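You operate a simulated robot arm through the tools that you are given. There is no shell and no other tool. Be economical: measure what you need, move in short steps, check, and stop when the job is done.

The job below is to be done with a simulated robot arm. You get a single attempt, and the scene is never put back.

JOB
Take the round cover from the back bench top and put it on the steel dish. Then press the cal button two times. Then push the fittings drawer shut. Then open the fridge door. Keep to this order.

It is judged by the outcome, as a careful person would: the job done as asked, and still so three seconds after it is handed in. It fails if anything else is knocked over, pushed out of place, dropped, spilled or broken. A push-on lid holds only when it is set on centred and level and pressed home; a screw cap is set on level and turned clockwise until tight.

ROBOT AND FRAMES
A 6-joint arm with a two-finger gripper on a trunk, on a base that drives. Base frame: it is fixed to the floor where the robot stands at the start and does not move with it; the origin is under the middle of the robot, x ahead of it, y to its left, z up. Lengths are in m, angles in degrees, forces in N, time in s.
With the tool pointing down near the work surface it reaches from about 0.38 to 0.86 m from the robot's upright axis, wherever it stands. Its first joint turns from -166.0 to 166.0 degrees. Places, roughly: cal button [0.1, -1, 0.9]; fittings drawer [-1.7, 1.1, 0.7]; fridge door [-0.6, -2.6, 0.4]; round cover (8x8x4 cm) [0.8, 0, 0.9]; steel dish (10x10x3 cm) [-1.8, 1.3, 0.9]. Payload 2.45 kg.
The tool frame sits at the grasp point between the pads (the TCP): z along the fingers, y along the line on which they close. The tips reach 0.02 m beyond it. The gripper opens to 0.14 m. The gripper's body begins 0.168 m behind the TCP.
Orientation is that of the tool frame in the base frame, as [roll, pitch, yaw] about the fixed x, y, z axes, in that order (R = Rz(yaw) Ry(pitch) Rx(roll)). With the fingers straight down and closing along the base's y, the tool's x points along the base's -x, its y along +y and its z along -z.

CONTROLS
- The arm moves only by the tool servo_tool. Its argument "targets" is a list of rows, each a list of 3 entries, a list of its own where there are three numbers: the shift along the base's x, y, z in m, then the turn, a rotation vector about the base's x, y, z in degrees, then the closure, from 0 (fully open) to 1 (shut). In form: [[[tx, ty, tz], [ax, ay, az], jaw], ...]. A call has 1 to 10 rows; each row shifts and turns the commanded pose from where the row before left it. Each row takes 0.2 s and may step no farther than 0.05 m and 8.6 degrees from the row before; otherwise, or with a gripper value out of range, the whole call is refused. A pose out of reach is approached as far as the arm can. The call stops where the force on the tool passes 40 N (or 10 N more than at its start, if that is more) or the arm is blocked; 0.2 s more then pass. Each finger travels about 0.045 m/s and halts on what it meets, pressing with about 34 N; the grip force reading is that of the motor and also rises with nothing between the fingers. The clock runs only during rows and for 0.2 s after the last one: add rows that do not move to give the fingers time. It gives the time, the measured TCP pose, the force on the tool (base axes), the opening and the grip force at its end, in the units of the frame above (readings bear some noise), with the torque about the TCP (base axes, N m) and any sound that the robot's microphone picked up, and new pictures: "pictures" is both (left out), scene, wrist or none.
- Cameras (640 x 400 px; columns grow to the right, rows downward): "scene" is now at [0.0676, 0.093, 1.8565]; the picture's right is [-0.64, -0.77, 0.00], its down [-0.58, 0.48, -0.65] and it looks along [0.51, -0.42, -0.76] (base axes); focal length 296 px, centre (320, 200). "wrist" rides on the gripper at [0.078, 0.011, -0.209] in the tool frame; the picture's right is [-0.14, 0.99, 0.00], its down [-0.92, -0.13, -0.37] and it looks along [-0.37, -0.05, 0.93] (tool axes); focal length 280 px, centre (320, 200). There is no depth. A picture from a camera that has moved, and an enlarged one, comes with that camera's place and axes in the base frame and with its lens. The place of the scene camera against the robot may be out by one fixed shift of up to 0.012 m in any direction.
- move_column(by): slides the trunk up (or, below 0, down) by that many m; the arm and the scene camera ride with it, the base frame stays. It gives what a move gives, with no picture.
- drive_base(legs): drives the robot by 1 to 6 legs, each [ahead, left, turn to the left] in m, m and degrees, along the robot's own axes; the way and the turn of a leg run together, so that a leg with both is an arc; at most 1.5 m and 180 degrees a leg. The arm and the cameras ride along, it lands a little off, and it stops where it bumps. It gives what a move gives, and a new picture of the scene camera.
- head_to(pan, tilt): turns the head with the scene camera to pan (to the left, within 143 degrees either way) and tilt (down, from -29 to 69), counted from straight ahead of the robot. It gives what a move gives, and a new picture of the scene camera.
- close_up(camera, box): a new picture of the part [left, top, right, bottom] of that camera's present view, enlarged. The clock stands still meanwhile.
- job_done(): hands the job in; it is judged then, once.

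Work in short steps. Places have to be worked out from the pictures, the camera data and where the tool is seen: move nearer, look again, correct. Check each grasp and each placing, and mend what went wrong. You have 165 turns and 260 pictures in all, those below and enlarged ones among them. Open the gripper and draw the arm clear of the work before you hand the job in, unless the task says otherwise; then end with one line.

The tools are called after "Emit:" as a command line: name --argument value ..., lists and objects as JSON in quotes. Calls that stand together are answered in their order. servo_tool: Moves the arm, as the interface text tells. Its arguments: {"type":"object","properties":{"targets":{"type":"array"},"pictures":{"type":"string","enum":["both","scene","wrist","none"]}},"required":["targets"]} The other tools are called the same way: move_column (by) slides the trunk up or down; drive_base (legs) drives the base; head_to (pan, tilt) turns the head that bears the scene camera; close_up (camera, box) takes an enlarged picture of a part of a camera's view; job_done () hands the job in.

At the start:

```text
time_s: 0.0
position: [0.2694, -0.4122, 1.2223]
orientation: [180.0, -0.1, -179.9]
contact_force: [-0.4, 0.6, -0.4]
torque: [0.0, 0.01, 0.02]
gripper_width: 0.1398
gripper_force: 0.0
trunk travel left (down, up): [-0.1, 0.13]
robot x, y, heading: [-0.0007, -0.0011, 0.0]
head pan, tilt: [-39.5, 49.2]
```

scene: 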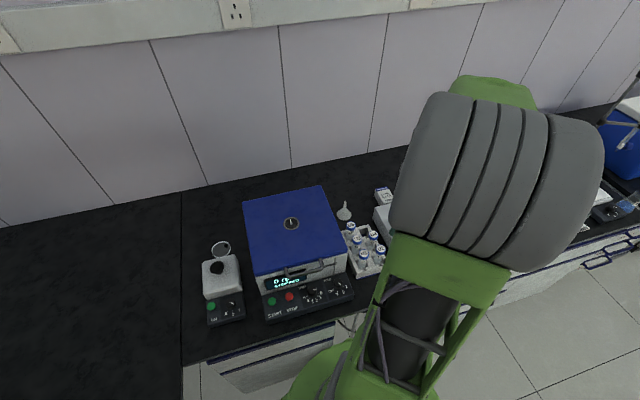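
wrist: 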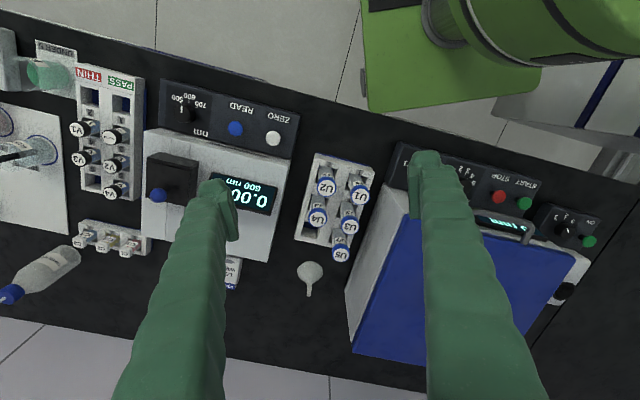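

The right-hand bench shows a centrifuge, vortexer and spectrophotometer. I'll look straight ahead for the round cover.

Emit:
head_to --pan 0 --tilt 45

Emit:
head_to --pan 140 --tilt 25

Emit:
head_to --pan -100 --tilt 30

```text
time_s: 1.1
position: [0.2698, -0.4127, 1.2222]
orientation: [-179.9, 0.1, -180.0]
contact_force: [0.1, 0.1, -1.0]
torque: [-0.01, -0.04, 0.0]
gripper_width: 0.1402
gripper_force: 0.1
trunk travel left (down, up): [-0.1, 0.13]
robot x, y, heading: [-0.0018, -0.0017, 0.5]
head pan, tilt: [0.0, 45.0]
camera scene: at [0.0888, 0.1423, 1.8622], right [0.0, -1.0, 0.0], down [-0.71, 0.0, -0.71], along [0.71, 0.0, -0.71], focal length 296 px, centre (320, 200)
```

scene: 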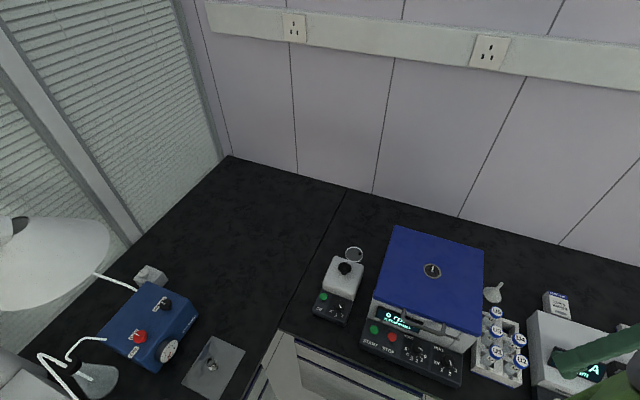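

```text
time_s: 3.3
position: [0.2707, -0.4127, 1.2231]
orientation: [-180.0, 0.0, -180.0]
contact_force: [0.0, -0.8, 0.0]
torque: [-0.03, 0.02, -0.01]
gripper_width: 0.1402
gripper_force: 0.0
trunk travel left (down, up): [-0.1, 0.13]
robot x, y, heading: [0.0016, 0.0024, -0.0]
head pan, tilt: [140.0, 25.0]
camera scene: at [-0.0631, 0.2017, 1.8928], right [0.64, 0.77, 0.0], down [0.32, -0.27, -0.91], along [-0.69, 0.58, -0.42], focal length 296 px, centre (320, 200)
```

scene: 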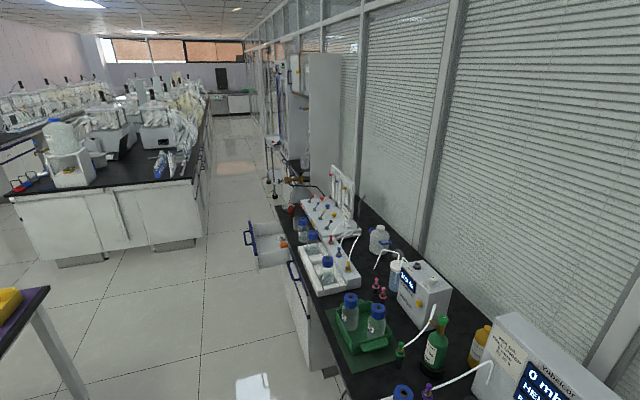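

```text
time_s: 6.7
position: [0.2696, -0.4125, 1.2233]
orientation: [180.0, 0.1, -179.9]
contact_force: [-0.4, 0.0, 0.2]
torque: [0.02, 0.01, 0.0]
gripper_width: 0.14
gripper_force: 0.0
trunk travel left (down, up): [-0.1, 0.13]
robot x, y, heading: [0.0064, -0.002, 0.0]
head pan, tilt: [-100.0, 30.0]
camera scene: at [-0.0082, 0.0533, 1.8849], right [-0.98, 0.17, 0.0], down [0.09, 0.49, -0.87], along [-0.15, -0.85, -0.5], focal length 296 px, centre (320, 200)
```

scene: 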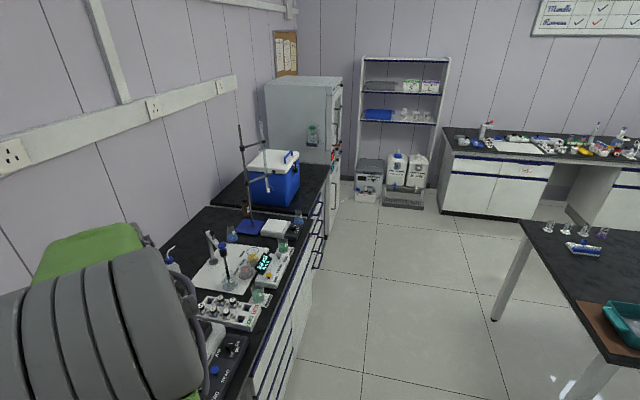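

The ring-shaped thing at the back of the front bench, near [0.8, 0, 0.9], is probably the cover. I'll look closer.

Emit:
head_to --pan 0 --tilt 50

Emit:
close_up --camera "scene" --box '[260, 160, 420, 260]'

Emit:
close_up --camera "scene" --box '[320, 190, 400, 240]'

```text
time_s: 8.4
position: [0.2705, -0.4124, 1.2242]
orientation: [-180.0, -0.1, 180.0]
contact_force: [0.3, -0.8, 0.7]
torque: [-0.01, -0.02, -0.01]
gripper_width: 0.14
gripper_force: 0.1
trunk travel left (down, up): [-0.1, 0.13]
robot x, y, heading: [-0.0019, 0.0009, -0.1]
head pan, tilt: [0.0, 50.0]
camera scene: at [0.0845, 0.1423, 1.8553], right [0.0, -1.0, 0.0], down [-0.77, 0.0, -0.64], along [0.64, 0.0, -0.77], focal length 296 px, centre (320, 200)
```

scene: 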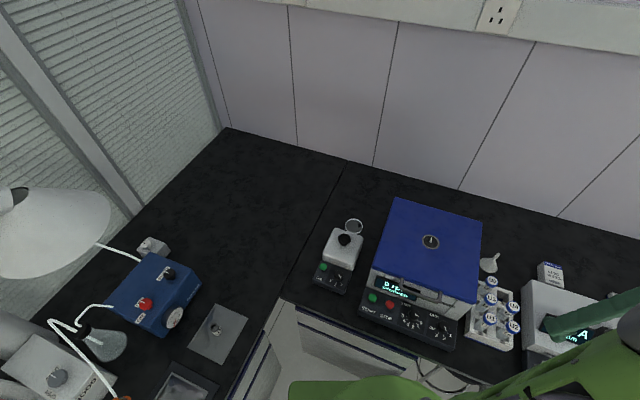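

```text
4.00 times, centred on (340, 210) of scene
camera zoom: at [0.0845, 0.1423, 1.8553], right [0.0, -1.0, 0.0], down [-0.77, 0.0, -0.64], along [0.64, 0.0, -0.77], focal length 1185 px, centre (240, 160)
```

zoom: 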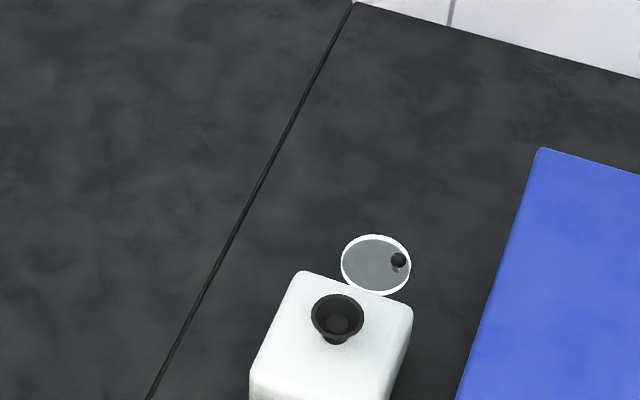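

```text
8.00 times, centred on (360, 215) of scene
camera zoom: at [0.0845, 0.1423, 1.8553], right [0.0, -1.0, 0.0], down [-0.77, 0.0, -0.64], along [0.64, 0.0, -0.77], focal length 2370 px, centre (0, 80)
```

zoom: 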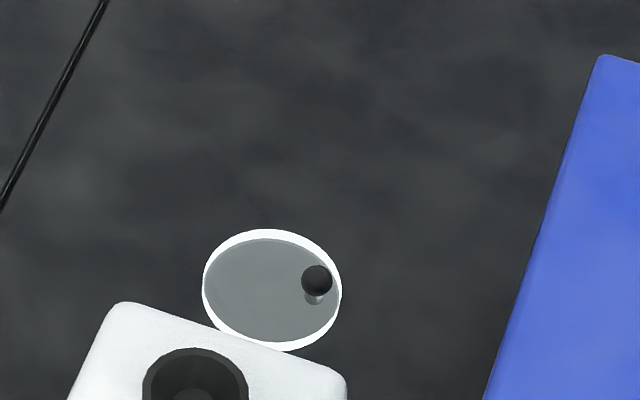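

The cover is a roughly 7 cm glass disc with a small dark knob, near (0.745, 0.01), right behind the white vortexer. I'll swing the tool over there, staying high, and look with the wrist camera.

Emit:
servo_tool --targets '[[[0.033, 0.037, 0], [0, 0, 0], 0], [[0.033, 0.037, 0], [0, 0, 0], 0], [[0.033, 0.037, 0], [0, 0, 0], 0], [[0.033, 0.037, 0], [0, 0, 0], 0], [[0.033, 0.037, 0], [0, 0, 0], 0], [[0.033, 0.037, 0], [0, 0, 0], 0], [[0.033, 0.037, 0], [0, 0, 0], 0], [[0.033, 0.037, 0], [0, 0, 0], 0], [[0.033, 0.037, 0], [0, 0, 0], 0], [[0.033, 0.037, 0], [0, 0, 0], 0]]' --pictures "both"

```text
time_s: 10.6
position: [0.5993, -0.0422, 1.2202]
orientation: [180.0, -0.1, -179.9]
contact_force: [0.6, -0.2, -0.1]
torque: [-0.04, 0.01, -0.02]
gripper_width: 0.14
gripper_force: 0.1
trunk travel left (down, up): [-0.1, 0.13]
robot x, y, heading: [-0.0013, 0.0003, -0.1]
head pan, tilt: [0.0, 50.0]
camera scene: at [0.0857, 0.1432, 1.8551], right [0.0, -1.0, 0.0], down [-0.77, 0.0, -0.64], along [0.64, 0.0, -0.77], focal length 296 px, centre (320, 200)
camera wrist: at [0.5225, -0.0307, 1.4284], right [0.14, 0.99, 0.0], down [0.92, -0.13, 0.37], along [0.36, -0.05, -0.93], focal length 280 px, centre (320, 200)
```

scene: 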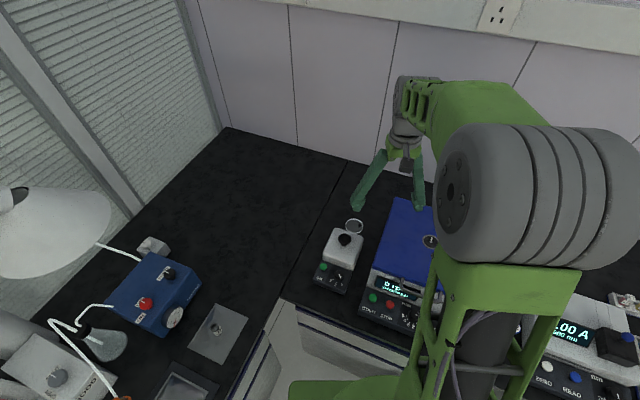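
wrist: 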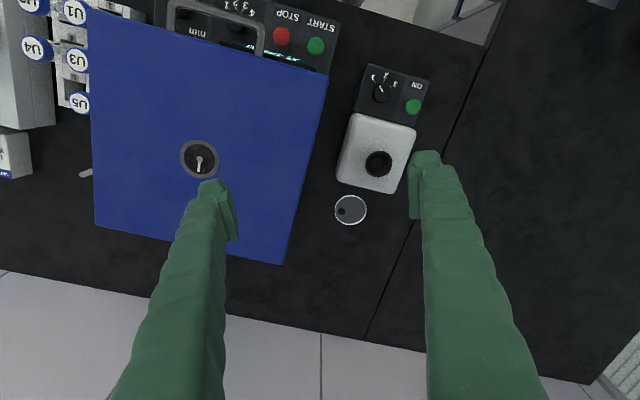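

The cover sits just ahead of the vortexer, near (0.757, 0). I'll enlarge the wrist view.

Emit:
close_up --camera "wrist" --box '[318, 190, 382, 230]'

Emit:
head_to --pan 0 --tilt 45

```text
10.00 times, centred on (350, 210) of wrist
camera zoom: at [0.5225, -0.0307, 1.4284], right [0.14, 0.99, 0.0], down [0.92, -0.13, 0.37], along [0.36, -0.05, -0.93], focal length 2804 px, centre (20, 100)
```

zoom: 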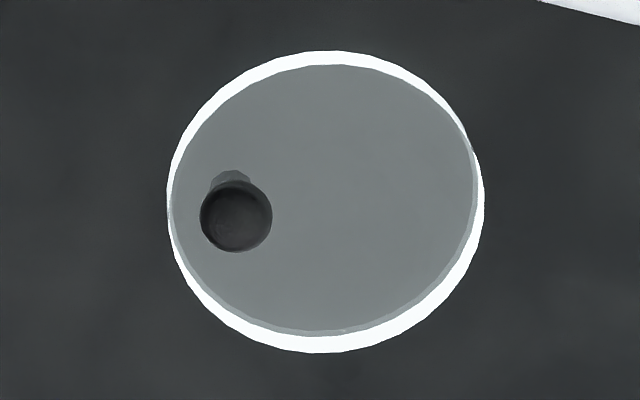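

```text
time_s: 11.3
position: [0.5977, -0.0431, 1.2207]
orientation: [179.9, 0.0, 180.0]
contact_force: [0.5, 0.1, -0.3]
torque: [-0.04, 0.01, -0.01]
gripper_width: 0.1402
gripper_force: 0.1
trunk travel left (down, up): [-0.1, 0.13]
robot x, y, heading: [0.0008, 0.0038, 0.2]
head pan, tilt: [0.0, 45.0]
camera scene: at [0.0891, 0.1426, 1.8622], right [0.0, -1.0, 0.0], down [-0.71, 0.0, -0.71], along [0.71, 0.0, -0.71], focal length 296 px, centre (320, 200)
```

scene: 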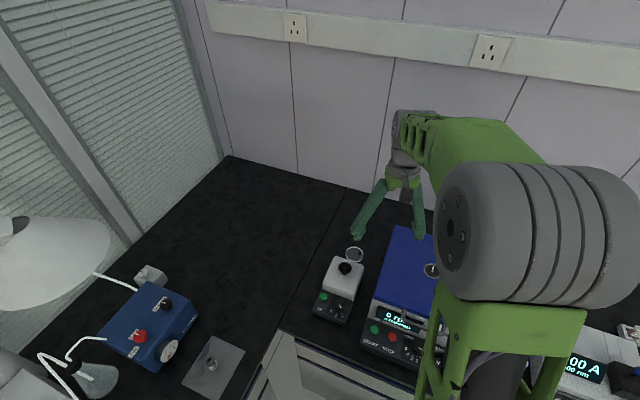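

The cover is a disc with a lip and an off-centre stemmed knob. Before choosing a grip, I'll look at the dish from here.

Emit:
head_to --pan 140 --tilt 25

Emit:
close_up --camera "scene" --box '[220, 160, 380, 260]'

Emit:
close_up --camera "scene" --box '[260, 180, 324, 220]'

```text
time_s: 13.5
position: [0.5976, -0.0428, 1.2212]
orientation: [-180.0, 0.0, 180.0]
contact_force: [0.4, 0.1, -0.1]
torque: [0.0, 0.0, -0.03]
gripper_width: 0.1401
gripper_force: 0.2
trunk travel left (down, up): [-0.1, 0.13]
robot x, y, heading: [0.0016, 0.0016, -0.2]
head pan, tilt: [140.0, 25.0]
camera scene: at [-0.0631, 0.2017, 1.8928], right [0.64, 0.77, 0.0], down [0.32, -0.27, -0.91], along [-0.69, 0.58, -0.42], focal length 296 px, centre (320, 200)
```

scene: 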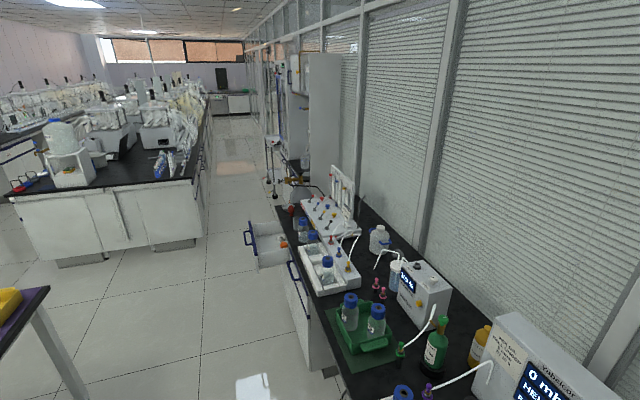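

```text
4.00 times, centred on (300, 210) of scene
camera zoom: at [-0.0631, 0.2017, 1.8928], right [0.64, 0.77, 0.0], down [0.32, -0.27, -0.91], along [-0.69, 0.58, -0.42], focal length 1185 px, centre (400, 160)
```

zoom: 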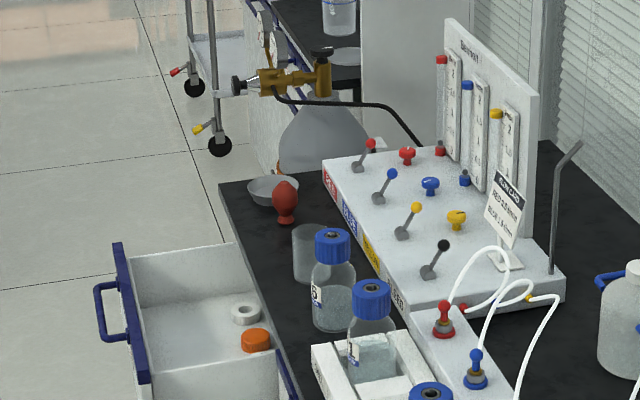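

```text
10.00 times, centred on (292, 200) of scene
camera zoom: at [-0.0631, 0.2017, 1.8928], right [0.64, 0.77, 0.0], down [0.32, -0.27, -0.91], along [-0.69, 0.58, -0.42], focal length 2962 px, centre (600, 200)
```

zoom: 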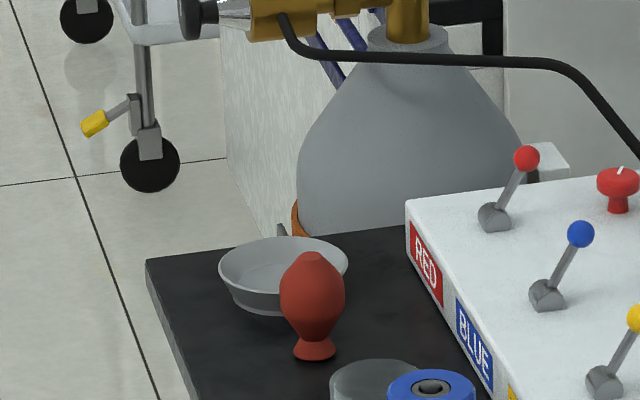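

The dish is an open flared bowl, about 10 cm wide, at the bench corner, and the cover is narrower, so it will nest in the bowl. The knob is the better grip, with the disc centre offset allowed for. I'll move above the knob with the fingers partly closed and look again.

Emit:
servo_tool --targets '[[[0.04, 0.006, 0], [0, 0, 0], 0.3], [[0.04, 0.005, 0], [0, 0, 0], 0.6], [[0.04, 0.005, 0], [0, 0, 0], 0.6], [[0.04, 0.005, 0], [0, 0, 0], 0.6], [[0, 0, -0.05], [0, 0, 0], 0.6], [[0, 0, -0.05], [0, 0, 0], 0.6]]' --pictures "wrist"

Emit:
close_up --camera "wrist" --box '[240, 120, 400, 220]'

```text
time_s: 14.9
position: [0.7615, -0.0213, 1.126]
orientation: [180.0, -0.1, -179.9]
contact_force: [0.8, -0.3, 0.2]
torque: [-0.01, 0.03, -0.04]
gripper_width: 0.0561
gripper_force: 0.0
trunk travel left (down, up): [-0.1, 0.13]
robot x, y, heading: [-0.0016, -0.0051, 0.2]
head pan, tilt: [140.0, 25.0]
camera wrist: at [0.685, -0.0108, 1.3341], right [0.14, 0.99, 0.0], down [0.92, -0.13, 0.37], along [0.36, -0.05, -0.93], focal length 280 px, centre (320, 200)
```

wrist: 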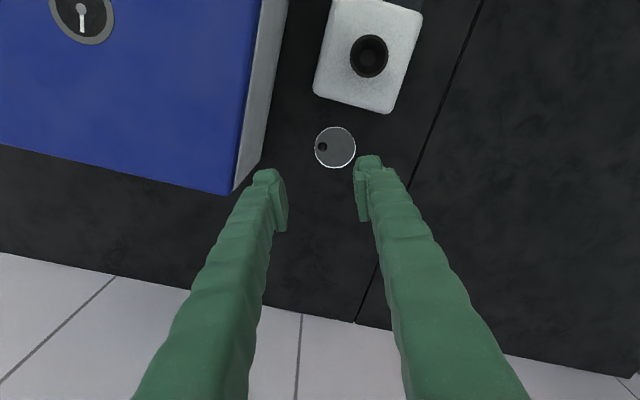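

```text
4.00 times, centred on (320, 170) of wrist
camera zoom: at [0.685, -0.0108, 1.3341], right [0.14, 0.99, 0.0], down [0.92, -0.13, 0.37], along [0.36, -0.05, -0.93], focal length 1122 px, centre (320, 320)
```

zoom: 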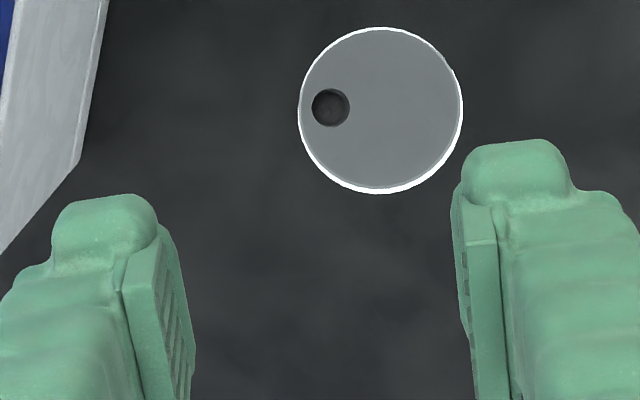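

Triangulating the two wrist views gives the disc at about (0.780, 0.003, 0.855) and the knob at about (0.773, -0.018). I'll descend toward the knob in part and look again.

Emit:
servo_tool --targets '[[[0.011, 0.003, -0.04], [0, 0, 0], 0.6], [[0, 0, -0.045], [0, 0, 0], 0.6], [[0, 0, -0.045], [0, 0, 0], 0.6], [[0, 0, -0.03], [0, 0, 0], 0.6]]' --pictures "wrist"

Emit:
close_up --camera "wrist" --box '[240, 120, 400, 220]'

```text
time_s: 15.9
position: [0.7717, -0.0156, 0.964]
orientation: [179.9, 0.0, -180.0]
contact_force: [0.1, 0.5, -0.2]
torque: [0.0, 0.01, -0.01]
gripper_width: 0.0559
gripper_force: 0.1
trunk travel left (down, up): [-0.1, 0.13]
robot x, y, heading: [-0.0022, -0.0043, -0.1]
head pan, tilt: [140.0, 25.0]
camera wrist: at [0.6938, -0.0043, 1.1721], right [0.14, 0.99, 0.0], down [0.92, -0.13, 0.37], along [0.37, -0.05, -0.93], focal length 280 px, centre (320, 200)
```

wrist: 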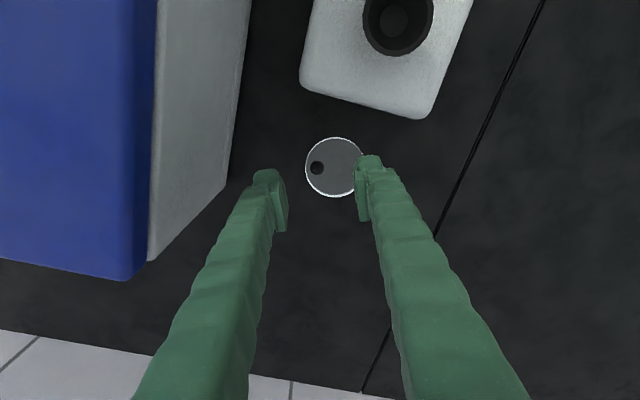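

```text
4.00 times, centred on (320, 170) of wrist
camera zoom: at [0.6938, -0.0043, 1.1721], right [0.14, 0.99, 0.0], down [0.92, -0.13, 0.37], along [0.37, -0.05, -0.93], focal length 1122 px, centre (320, 320)
```

zoom: 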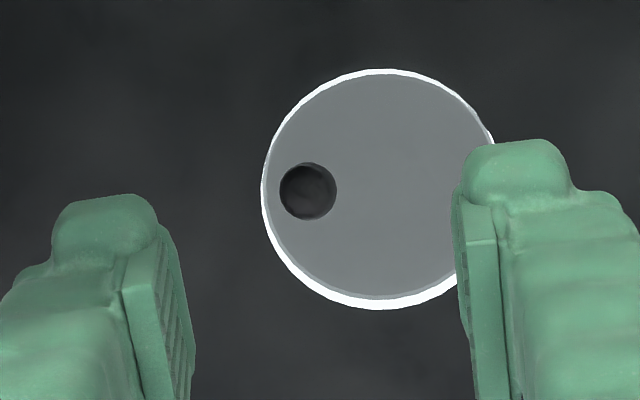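

The knob is about 1.5 cm across, centred near (0.772, -0.018, 0.88), with the disc top near 0.853. I'll lower the TCP to about z 0.881 and check before closing.

Emit:
servo_tool --targets '[[[0, -0.0024, -0.04], [0, 0, 0], 0.6], [[0, 0, -0.03], [0, 0, 0], 0.6], [[0, 0, -0.012], [0, 0, 0], 0.6]]' --pictures "wrist"

Emit:
close_up --camera "wrist" --box '[240, 120, 400, 220]'

```text
time_s: 16.7
position: [0.7716, -0.0204, 0.8804]
orientation: [179.9, 0.0, 180.0]
contact_force: [1.1, -0.6, 0.1]
torque: [0.04, -0.02, 0.0]
gripper_width: 0.0561
gripper_force: 0.1
trunk travel left (down, up): [-0.1, 0.13]
robot x, y, heading: [-0.0026, 0.0003, 0.0]
head pan, tilt: [140.0, 25.0]
camera wrist: at [0.6934, -0.01, 1.0887], right [0.14, 0.99, 0.0], down [0.92, -0.13, 0.37], along [0.37, -0.05, -0.93], focal length 280 px, centre (320, 200)
```

wrist: 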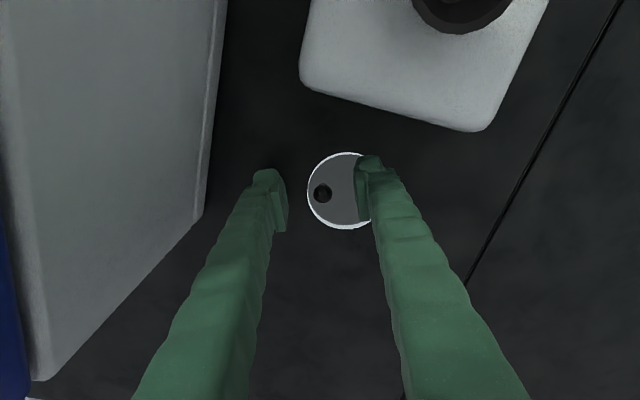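

```text
4.00 times, centred on (320, 170) of wrist
camera zoom: at [0.6934, -0.01, 1.0887], right [0.14, 0.99, 0.0], down [0.92, -0.13, 0.37], along [0.37, -0.05, -0.93], focal length 1122 px, centre (320, 320)
```

zoom: 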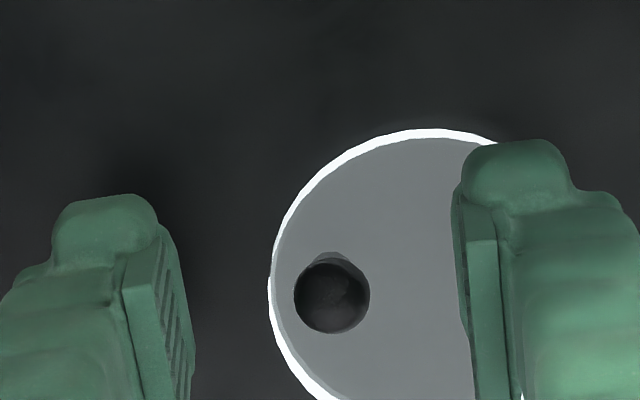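

The knob shows about 2 mm to +y of the finger centre, at TCP height. I'll correct for that, drop 2 mm and close.

Emit:
servo_tool --targets '[[[0, 0.0018, -0.002], [0, 0, 0], 0.6], [[0, 0, 0], [0, 0, 0], 0.75], [[0, 0, 0], [0, 0, 0], 0.85], [[0, 0, 0], [0, 0, 0], 1], [[0, 0, 0], [0, 0, 0], 1], [[0, 0, 0], [0, 0, 0], 1]]' --pictures "wrist"

Emit:
close_up --camera "wrist" --box '[240, 120, 400, 220]'

```text
time_s: 18.1
position: [0.7698, -0.0204, 0.8791]
orientation: [179.9, 0.1, -180.0]
contact_force: [1.6, -3.2, 6.5]
torque: [0.12, -0.05, -0.06]
gripper_width: 0.0125
gripper_force: 33.9
trunk travel left (down, up): [-0.1, 0.13]
robot x, y, heading: [-0.0009, -0.0004, -0.0]
head pan, tilt: [140.0, 25.0]
camera wrist: at [0.6929, -0.0075, 1.0875], right [0.14, 0.99, 0.0], down [0.92, -0.13, 0.37], along [0.37, -0.05, -0.93], focal length 280 px, centre (320, 200)
```

wrist: 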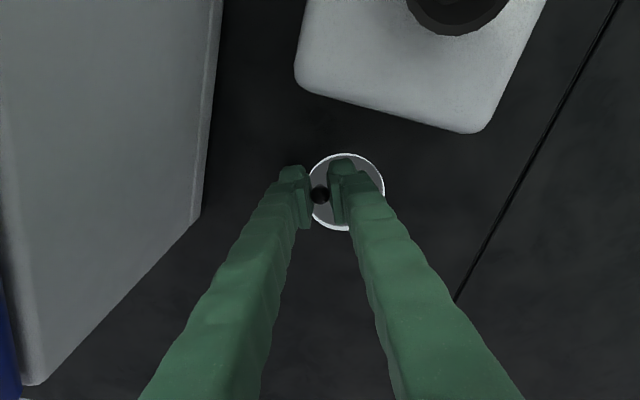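

```text
4.00 times, centred on (320, 170) of wrist
camera zoom: at [0.6929, -0.0075, 1.0875], right [0.14, 0.99, 0.0], down [0.92, -0.13, 0.37], along [0.37, -0.05, -0.93], focal length 1122 px, centre (320, 320)
```

zoom: 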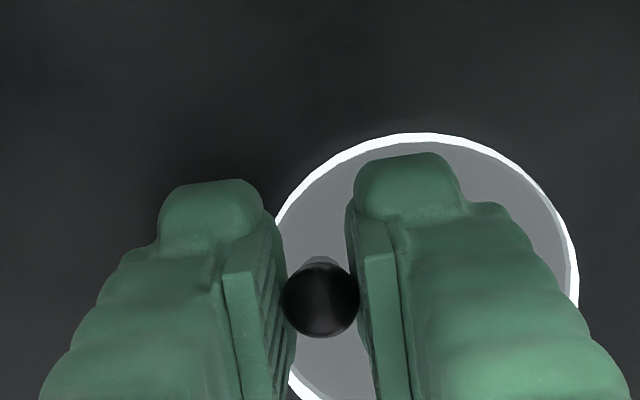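

The knob is gripped at 12.5 mm with full force. I'll lift slowly and check that the cover comes up level.

Emit:
servo_tool --targets '[[[0, 0, 0.01], [0, 0, 0], 1], [[0, 0, 0.02], [0, 0, 0], 1], [[0, 0, 0.03], [0, 0, 0], 1], [[0, 0, 0], [0, 0, 0], 1]]' --pictures "wrist"

Emit:
close_up --camera "wrist" --box '[240, 120, 400, 220]'

```text
time_s: 19.1
position: [0.772, -0.0173, 0.9396]
orientation: [180.0, 0.0, -180.0]
contact_force: [0.1, -0.1, 0.3]
torque: [0.0, -0.05, 0.0]
gripper_width: 0.0124
gripper_force: 34.0
trunk travel left (down, up): [-0.1, 0.13]
robot x, y, heading: [-0.0009, 0.0027, 0.0]
head pan, tilt: [140.0, 25.0]
camera wrist: at [0.6945, -0.0064, 1.1471], right [0.14, 0.99, 0.0], down [0.92, -0.13, 0.37], along [0.36, -0.05, -0.93], focal length 280 px, centre (320, 200)
```

wrist: 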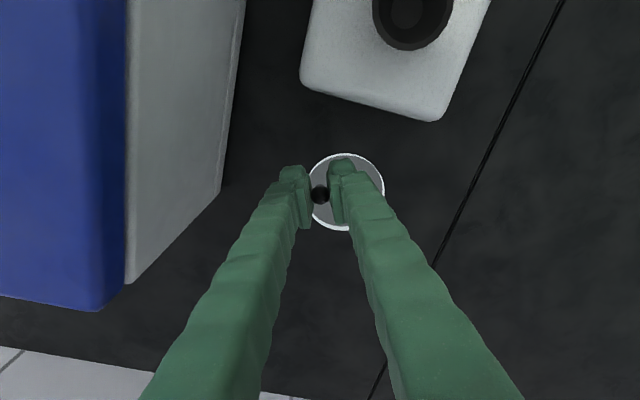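

```text
4.00 times, centred on (320, 170) of wrist
camera zoom: at [0.6945, -0.0064, 1.1471], right [0.14, 0.99, 0.0], down [0.92, -0.13, 0.37], along [0.36, -0.05, -0.93], focal length 1122 px, centre (320, 320)
```

zoom: 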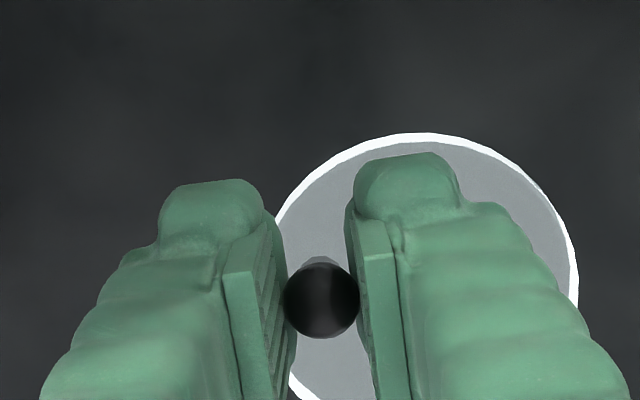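

The cover is held rigidly. Its disc centre lies about (+0.010, +0.021) from the TCP in base axes. Before driving I'll raise and retract the arm and check the floor behind me.

Emit:
servo_tool --targets '[[[0, 0, 0.05], [0, 0, 0], 1], [[0, 0, 0.05], [0, 0, 0], 1], [[0, 0, 0.05], [0, 0, 0], 1], [[-0.01, 0, 0.045], [0, 0, 0], 1], [[-0.04, 0, 0.03], [0, 0, 0], 1], [[-0.05, 0, 0], [0, 0, 0], 1], [[-0.05, 0, 0], [0, 0, 0], 1], [[-0.05, 0, 0], [0, 0, 0], 1], [[-0.05, 0, 0], [0, 0, 0], 1]]' --pictures "wrist"

Emit:
head_to --pan 143 --tilt 48

Emit:
head_to --pan -143 --tilt 35

```text
time_s: 21.1
position: [0.5221, -0.0199, 1.1688]
orientation: [180.0, 0.1, 180.0]
contact_force: [0.0, -0.3, -0.4]
torque: [-0.03, -0.03, 0.01]
gripper_width: 0.0124
gripper_force: 34.0
trunk travel left (down, up): [-0.1, 0.13]
robot x, y, heading: [0.0004, 0.0041, -0.1]
head pan, tilt: [140.0, 25.0]
camera wrist: at [0.4441, -0.0093, 1.3772], right [0.14, 0.99, 0.0], down [0.92, -0.13, 0.37], along [0.37, -0.05, -0.93], focal length 280 px, centre (320, 200)
```

wrist: 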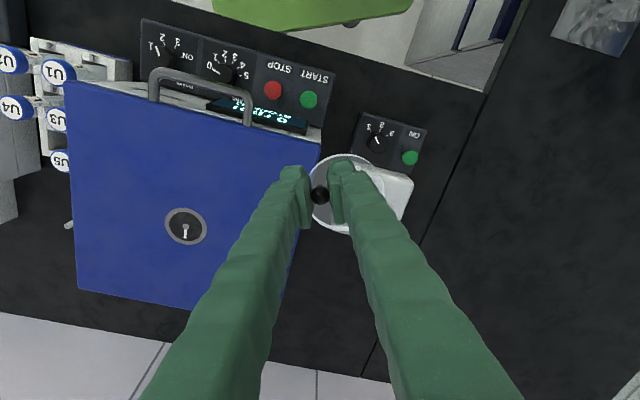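

```text
time_s: 22.0
position: [0.5245, -0.0195, 1.1683]
orientation: [-180.0, 0.1, 179.9]
contact_force: [0.5, -0.1, -0.8]
torque: [-0.01, 0.03, 0.01]
gripper_width: 0.0122
gripper_force: 33.6
trunk travel left (down, up): [-0.1, 0.13]
robot x, y, heading: [-0.0052, -0.002, 0.3]
head pan, tilt: [143.0, 48.0]
camera scene: at [-0.0551, 0.1898, 1.8581], right [0.6, 0.8, 0.0], down [0.59, -0.45, -0.67], along [-0.54, 0.4, -0.74], focal length 296 px, centre (320, 200)
```

scene: 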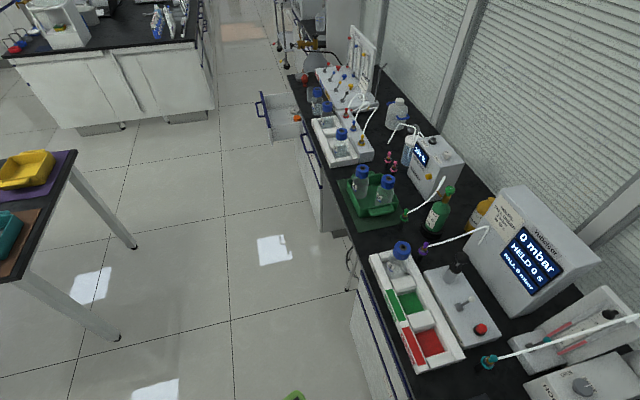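

```text
time_s: 25.9
position: [0.5241, -0.0196, 1.1683]
orientation: [-179.9, 0.1, 180.0]
contact_force: [0.0, -0.8, -0.4]
torque: [-0.01, 0.01, 0.0]
gripper_width: 0.0123
gripper_force: 34.3
trunk travel left (down, up): [-0.1, 0.13]
robot x, y, heading: [-0.0016, -0.0007, 0.2]
head pan, tilt: [-143.0, 35.0]
camera scene: at [-0.0628, 0.0894, 1.8771], right [-0.6, 0.8, 0.0], down [0.46, 0.35, -0.82], along [-0.65, -0.49, -0.57], focal length 296 px, centre (320, 200)
```

scene: 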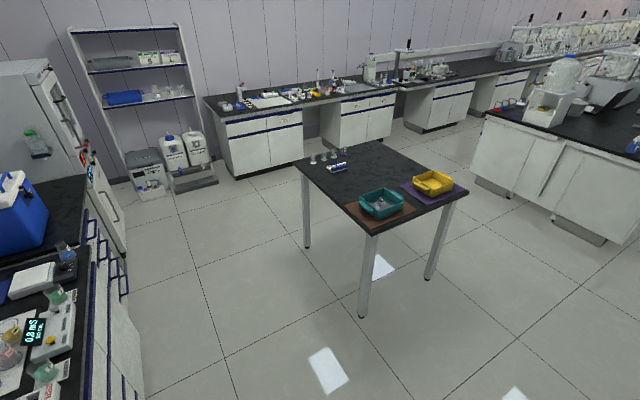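

The floor is clear: the aisle runs between the left bench front and the table. I'll drive back along it in two legs, then turn to face the dish.

Emit:
drive_base --legs '[[-1.0, 0.29, 0], [-1.02, 0.3, 0], [0, 0, 68.4]]'

Emit:
head_to --pan 0 --tilt 50

```text
time_s: 39.4
position: [-1.8283, 1.0613, 1.1688]
orientation: [180.0, 0.0, -109.7]
contact_force: [0.2, 0.3, -1.1]
torque: [0.0, -0.01, -0.01]
gripper_width: 0.012
gripper_force: 33.7
trunk travel left (down, up): [-0.1, 0.13]
robot x, y, heading: [-2.0247, 0.5767, 70.3]
head pan, tilt: [-143.0, 35.0]
camera scene: at [-2.1279, 0.551, 1.8771], right [-0.95, -0.3, 0.0], down [-0.17, 0.55, -0.82], along [0.24, -0.78, -0.57], focal length 296 px, centre (320, 200)
```

scene: 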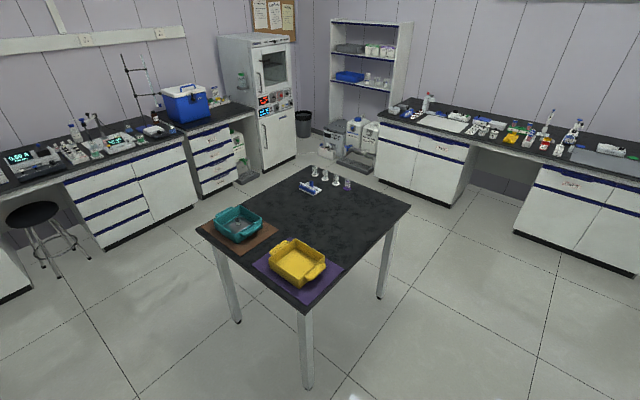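

```text
time_s: 41.6
position: [-1.8282, 1.0619, 1.1677]
orientation: [180.0, 0.0, -109.7]
contact_force: [0.0, 0.2, 0.1]
torque: [-0.01, -0.02, 0.04]
gripper_width: 0.0121
gripper_force: 33.4
trunk travel left (down, up): [-0.1, 0.13]
robot x, y, heading: [-2.0203, 0.5762, 70.5]
head pan, tilt: [0.0, 50.0]
camera scene: at [-2.128, 0.7076, 1.8553], right [0.94, -0.34, 0.0], down [-0.26, -0.72, -0.64], along [0.22, 0.61, -0.77], focal length 296 px, centre (320, 200)
```

scene: 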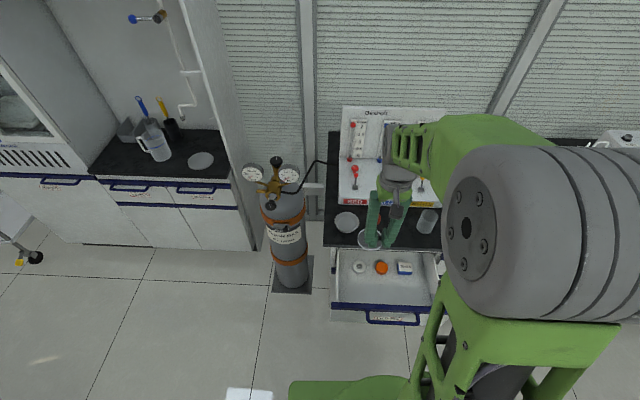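

The dish lies near (-1.79, 1.336), with the red bulb just to its right. I'll move over it while turning the tool -90° so that the knob and fingers end up on the side away from the bulb.

Emit:
servo_tool --targets '[[[0.001, 0.02, 0], [0, 0, -8.5], 1], [[0.001, 0.02, 0], [0, 0, -8.5], 1], [[0.001, 0.02, 0], [0, 0, -8.5], 1], [[0.001, 0.02, 0], [0, 0, -8.5], 1], [[0.001, 0.02, 0], [0, 0, -8.5], 1], [[0.002, 0.02, 0], [0, 0, -8.5], 1], [[0.002, 0.02, 0], [0, 0, -8.5], 1], [[0.002, 0.02, 0], [0, 0, -8.5], 1], [[0.002, 0.02, 0], [0, 0, -8.5], 1], [[0.002, 0.02, 0], [0, 0, -8.5], 1]]' --pictures "both"

```text
time_s: 43.8
position: [-1.8124, 1.261, 1.1678]
orientation: [-180.0, 0.0, 165.3]
contact_force: [0.5, 0.7, -1.1]
torque: [-0.04, 0.02, -0.01]
gripper_width: 0.0121
gripper_force: 34.0
trunk travel left (down, up): [-0.1, 0.13]
robot x, y, heading: [-2.021, 0.5809, 70.2]
head pan, tilt: [0.0, 50.0]
camera scene: at [-2.1278, 0.7084, 1.8552], right [0.94, -0.34, 0.0], down [-0.26, -0.72, -0.64], along [0.22, 0.6, -0.77], focal length 296 px, centre (320, 200)
camera wrist: at [-1.8844, 1.2923, 1.3758], right [0.39, 0.92, 0.0], down [0.86, -0.36, 0.37], along [0.34, -0.14, -0.93], focal length 280 px, centre (320, 200)
```

scene: 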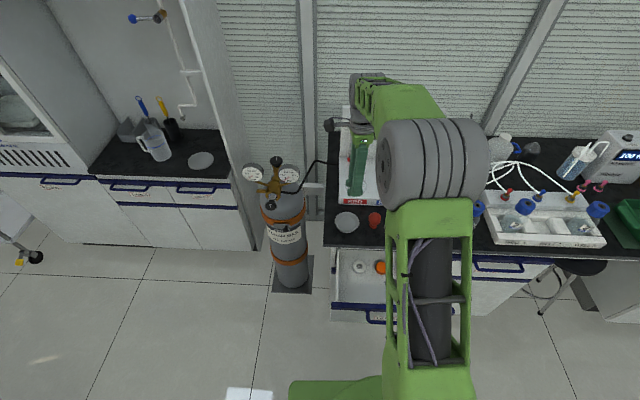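
wrist: 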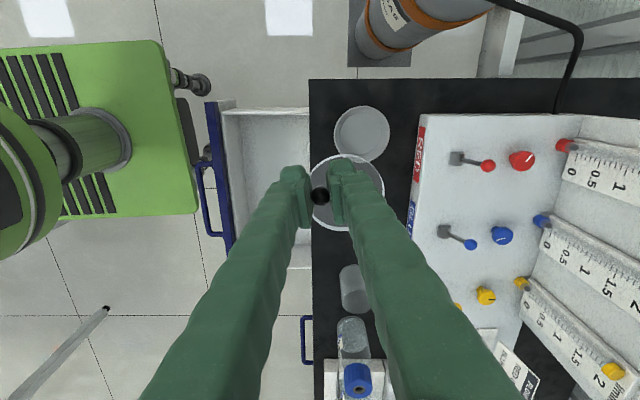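

The wrist view puts the dish centre at about (-1.790, 1.334), matching the scene estimate. I'll centre the cover above it and come down part way to compare the two circles.

Emit:
servo_tool --targets '[[[0.004, 0.028, 0], [0, 0, 0], 1], [[0.0034, 0.027, 0], [0, 0, 0], 1], [[0, 0, -0.05], [0, 0, 0], 1], [[0, 0, -0.05], [0, 0, 0], 1], [[0, 0, -0.05], [0, 0, 0], 1], [[0, 0, 0], [0, 0, 0], 1]]' --pictures "both"

Emit:
close_up --camera "wrist" --box '[240, 120, 400, 220]'

Emit:
close_up --camera "scene" --box '[310, 170, 406, 230]'

```text
time_s: 45.2
position: [-1.8037, 1.3159, 1.0168]
orientation: [-180.0, 0.0, 165.2]
contact_force: [1.0, -0.5, -0.7]
torque: [-0.02, 0.01, 0.0]
gripper_width: 0.0121
gripper_force: 34.1
trunk travel left (down, up): [-0.1, 0.13]
robot x, y, heading: [-2.0249, 0.5781, 70.0]
head pan, tilt: [0.0, 50.0]
camera scene: at [-2.1281, 0.7074, 1.8554], right [0.94, -0.34, 0.0], down [-0.26, -0.72, -0.64], along [0.22, 0.61, -0.77], focal length 296 px, centre (320, 200)
camera wrist: at [-1.8769, 1.3468, 1.2254], right [0.38, 0.92, 0.0], down [0.86, -0.36, 0.37], along [0.34, -0.14, -0.93], focal length 280 px, centre (320, 200)
```

scene: 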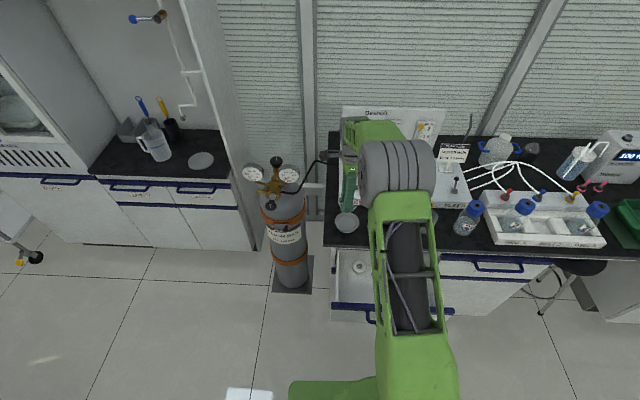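
wrist: 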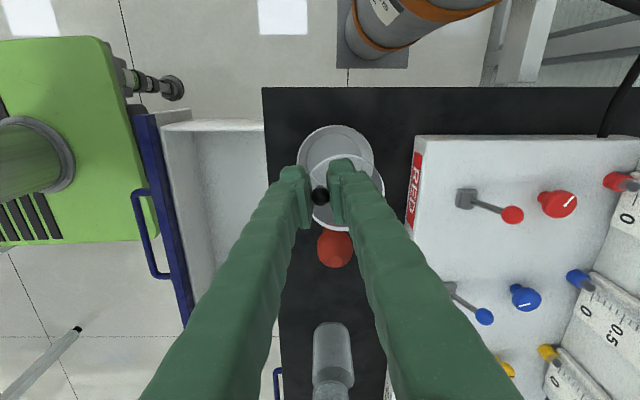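

```text
4.00 times, centred on (320, 170) of wrist
camera zoom: at [-1.8769, 1.3468, 1.2254], right [0.38, 0.92, 0.0], down [0.86, -0.36, 0.37], along [0.34, -0.14, -0.93], focal length 1122 px, centre (320, 320)
```

zoom: 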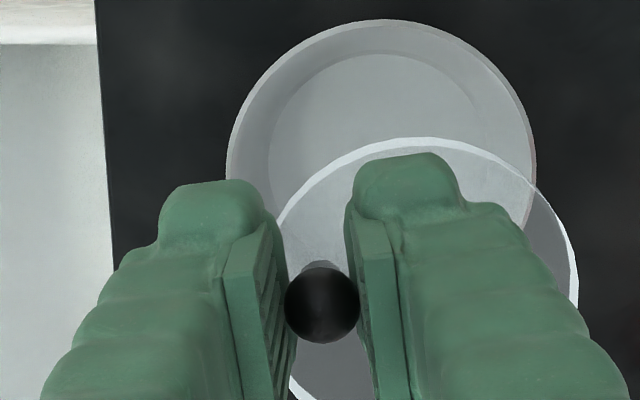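

```text
6.67 times, centred on (358, 200) of scene
camera zoom: at [-2.1281, 0.7074, 1.8554], right [0.94, -0.34, 0.0], down [-0.26, -0.72, -0.64], along [0.22, 0.61, -0.77], focal length 1975 px, centre (67, 200)
```

zoom: 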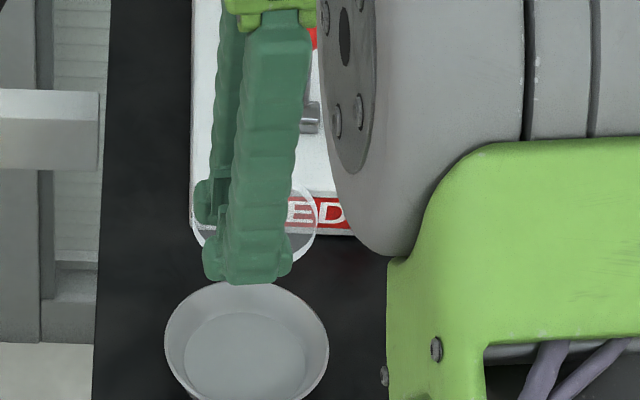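

The cover is aligned to within about 2 mm of the dish centre (-1.791, 1.3325). But with this low grip, the fingers would hit the dish wall before the cover reached the dish floor. I'll set the cover on the clear strip between the bulb and the beaker and re-grip the knob with just the fingertips.

Emit:
servo_tool --targets '[[[0, 0, 0.03], [0, 0, 0], 1], [[0.038, -0.016, 0], [0, 0, 0], 1], [[0.038, -0.016, 0], [0, 0, 0], 1], [[0.038, -0.016, 0], [0, 0, 0], 1], [[0.038, -0.016, 0], [0, 0, 0], 1], [[0.037, -0.015, 0], [0, 0, 0], 1], [[0, 0, -0.04], [0, 0, 0], 1], [[0, 0, -0.03], [0, 0, 0], 1]]' --pictures "both"

```text
time_s: 47.0
position: [-1.6176, 1.237, 0.9785]
orientation: [179.9, 0.0, 165.2]
contact_force: [0.1, 0.4, -0.4]
torque: [-0.02, -0.01, 0.02]
gripper_width: 0.0124
gripper_force: 34.3
trunk travel left (down, up): [-0.1, 0.13]
robot x, y, heading: [-2.0216, 0.5743, 70.3]
head pan, tilt: [0.0, 50.0]
camera scene: at [-2.1278, 0.7081, 1.8553], right [0.94, -0.34, 0.0], down [-0.26, -0.72, -0.64], along [0.22, 0.6, -0.77], focal length 296 px, centre (320, 200)
camera wrist: at [-1.6885, 1.2671, 1.1857], right [0.38, 0.92, 0.0], down [0.86, -0.36, 0.37], along [0.34, -0.14, -0.93], focal length 280 px, centre (320, 200)
```

scene: 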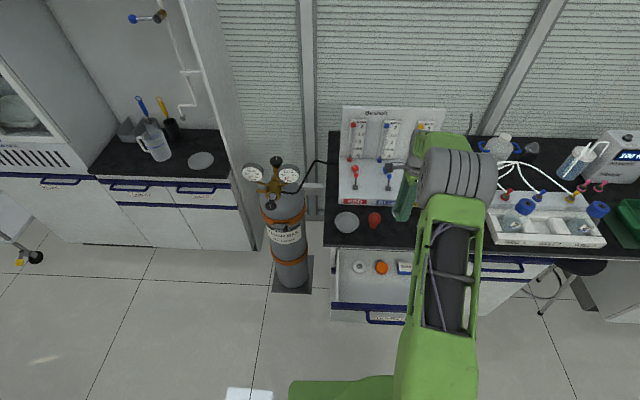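
wrist: 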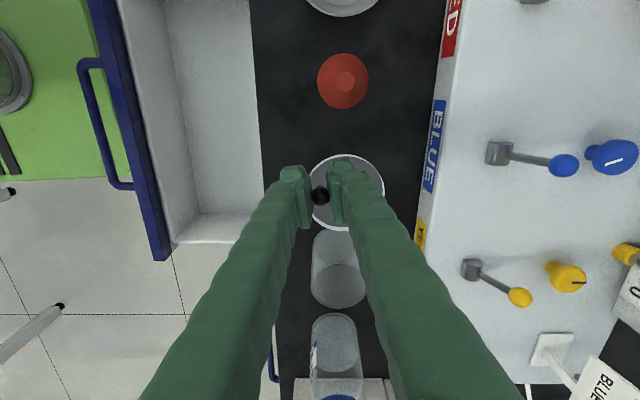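

The set-down spot is clear: about 4.5 cm to the beaker and more to the bulb. I'll lower toward the bench and watch the force.

Emit:
servo_tool --targets '[[[0, 0, -0.04], [0, 0, 0], 1], [[0, 0, -0.04], [0, 0, 0], 1], [[0, 0, -0.009], [0, 0, 0], 1], [[0, 0, -0.004], [0, 0, 0], 1]]' --pictures "wrist"

```text
time_s: 48.0
position: [-1.6169, 1.237, 0.8846]
orientation: [-180.0, 0.1, 165.4]
contact_force: [-0.1, 0.1, 0.2]
torque: [0.0, -0.01, 0.0]
gripper_width: 0.0122
gripper_force: 34.0
trunk travel left (down, up): [-0.1, 0.13]
robot x, y, heading: [-2.0241, 0.5743, 70.5]
head pan, tilt: [0.0, 50.0]
camera wrist: at [-1.6878, 1.2674, 1.093], right [0.38, 0.92, 0.0], down [0.86, -0.36, 0.37], along [0.34, -0.14, -0.93], focal length 280 px, centre (320, 200)
```

wrist: 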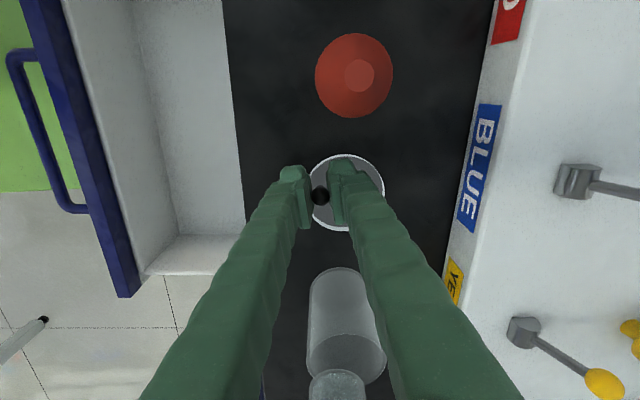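

No contact yet at z 0.8846. I'll step down in 1.5 mm moves until I feel the bench.

Emit:
servo_tool --targets '[[[0, 0, -0.002], [0, 0, 0], 1], [[0, 0, -0.0015], [0, 0, 0], 1], [[0, 0, -0.0015], [0, 0, 0], 1]]' --pictures "none"

```text
time_s: 48.8
position: [-1.617, 1.2369, 0.8813]
orientation: [179.9, 0.0, 165.3]
contact_force: [1.0, 0.4, 0.6]
torque: [-0.01, 0.01, 0.0]
gripper_width: 0.0121
gripper_force: 33.9
trunk travel left (down, up): [-0.1, 0.13]
robot x, y, heading: [-2.0255, 0.5771, 70.1]
head pan, tilt: [0.0, 50.0]
```

Still free, so I keep stepping down.

Emit:
servo_tool --targets '[[[0, 0, -0.0015], [0, 0, 0], 1], [[0, 0, -0.001], [0, 0, 0], 1]]' --pictures "none"

Emit:
servo_tool --targets '[[[0, 0, -0.001], [0, 0, 0], 1]]' --pictures "none"

```text
time_s: 49.4
position: [-1.6167, 1.2368, 0.8793]
orientation: [179.9, 0.0, 165.2]
contact_force: [0.1, -2.4, 5.8]
torque: [0.1, -0.29, -0.13]
gripper_width: 0.0122
gripper_force: 33.9
trunk travel left (down, up): [-0.1, 0.13]
robot x, y, heading: [-2.022, 0.5743, 70.5]
head pan, tilt: [0.0, 50.0]
```

```text
time_s: 49.8
position: [-1.6153, 1.2381, 0.8793]
orientation: [179.9, 0.0, 165.4]
contact_force: [0.5, -4.8, 14.9]
torque: [0.09, -0.62, -0.24]
gripper_width: 0.0124
gripper_force: 34.0
trunk travel left (down, up): [-0.1, 0.13]
robot x, y, heading: [-2.022, 0.575, 70.6]
head pan, tilt: [0.0, 50.0]
```

The bench is felt at z 0.879. I'll relieve the pressure, open slightly, rise 15 mm and shift 8 mm so the fingertips hold only the knob, then look before re-closing.

Emit:
servo_tool --targets '[[[0, 0, 0.0025], [0, 0, 0], 1], [[0, 0, 0], [0, 0, 0], 0.85], [[0, 0, 0], [0, 0, 0], 0.8], [[0, 0, 0], [0, 0, 0], 0.8], [[0, 0, 0.015], [0, 0, 0], 0.8], [[0.0077, -0.002, 0], [0, 0, 0], 0.8]]' --pictures "wrist"

Emit:
close_up --camera "wrist" --box '[240, 120, 400, 220]'

```text
time_s: 51.2
position: [-1.6071, 1.2373, 0.8937]
orientation: [180.0, 0.0, 165.4]
contact_force: [-0.2, 0.0, -0.5]
torque: [-0.03, 0.03, 0.0]
gripper_width: 0.0278
gripper_force: 0.1
trunk travel left (down, up): [-0.1, 0.13]
robot x, y, heading: [-2.0244, 0.5782, 70.1]
head pan, tilt: [0.0, 50.0]
camera wrist: at [-1.6797, 1.2667, 1.1016], right [0.38, 0.92, 0.0], down [0.86, -0.36, 0.37], along [0.34, -0.14, -0.93], focal length 280 px, centre (320, 200)
```

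wrist: 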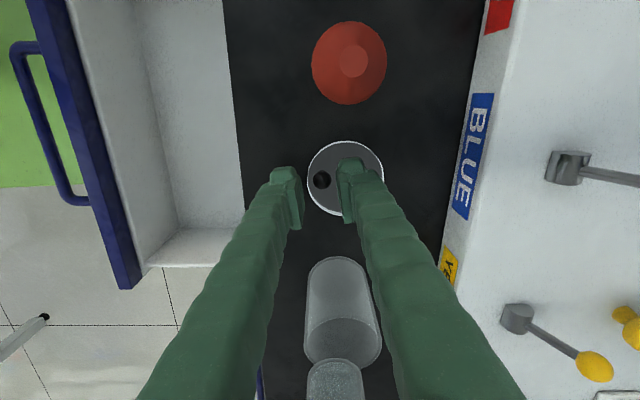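

```text
4.00 times, centred on (320, 170) of wrist
camera zoom: at [-1.6797, 1.2667, 1.1016], right [0.38, 0.92, 0.0], down [0.86, -0.36, 0.37], along [0.34, -0.14, -0.93], focal length 1122 px, centre (320, 320)
```

zoom: 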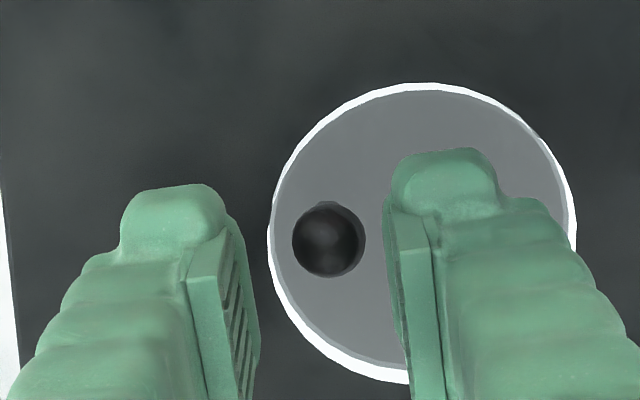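

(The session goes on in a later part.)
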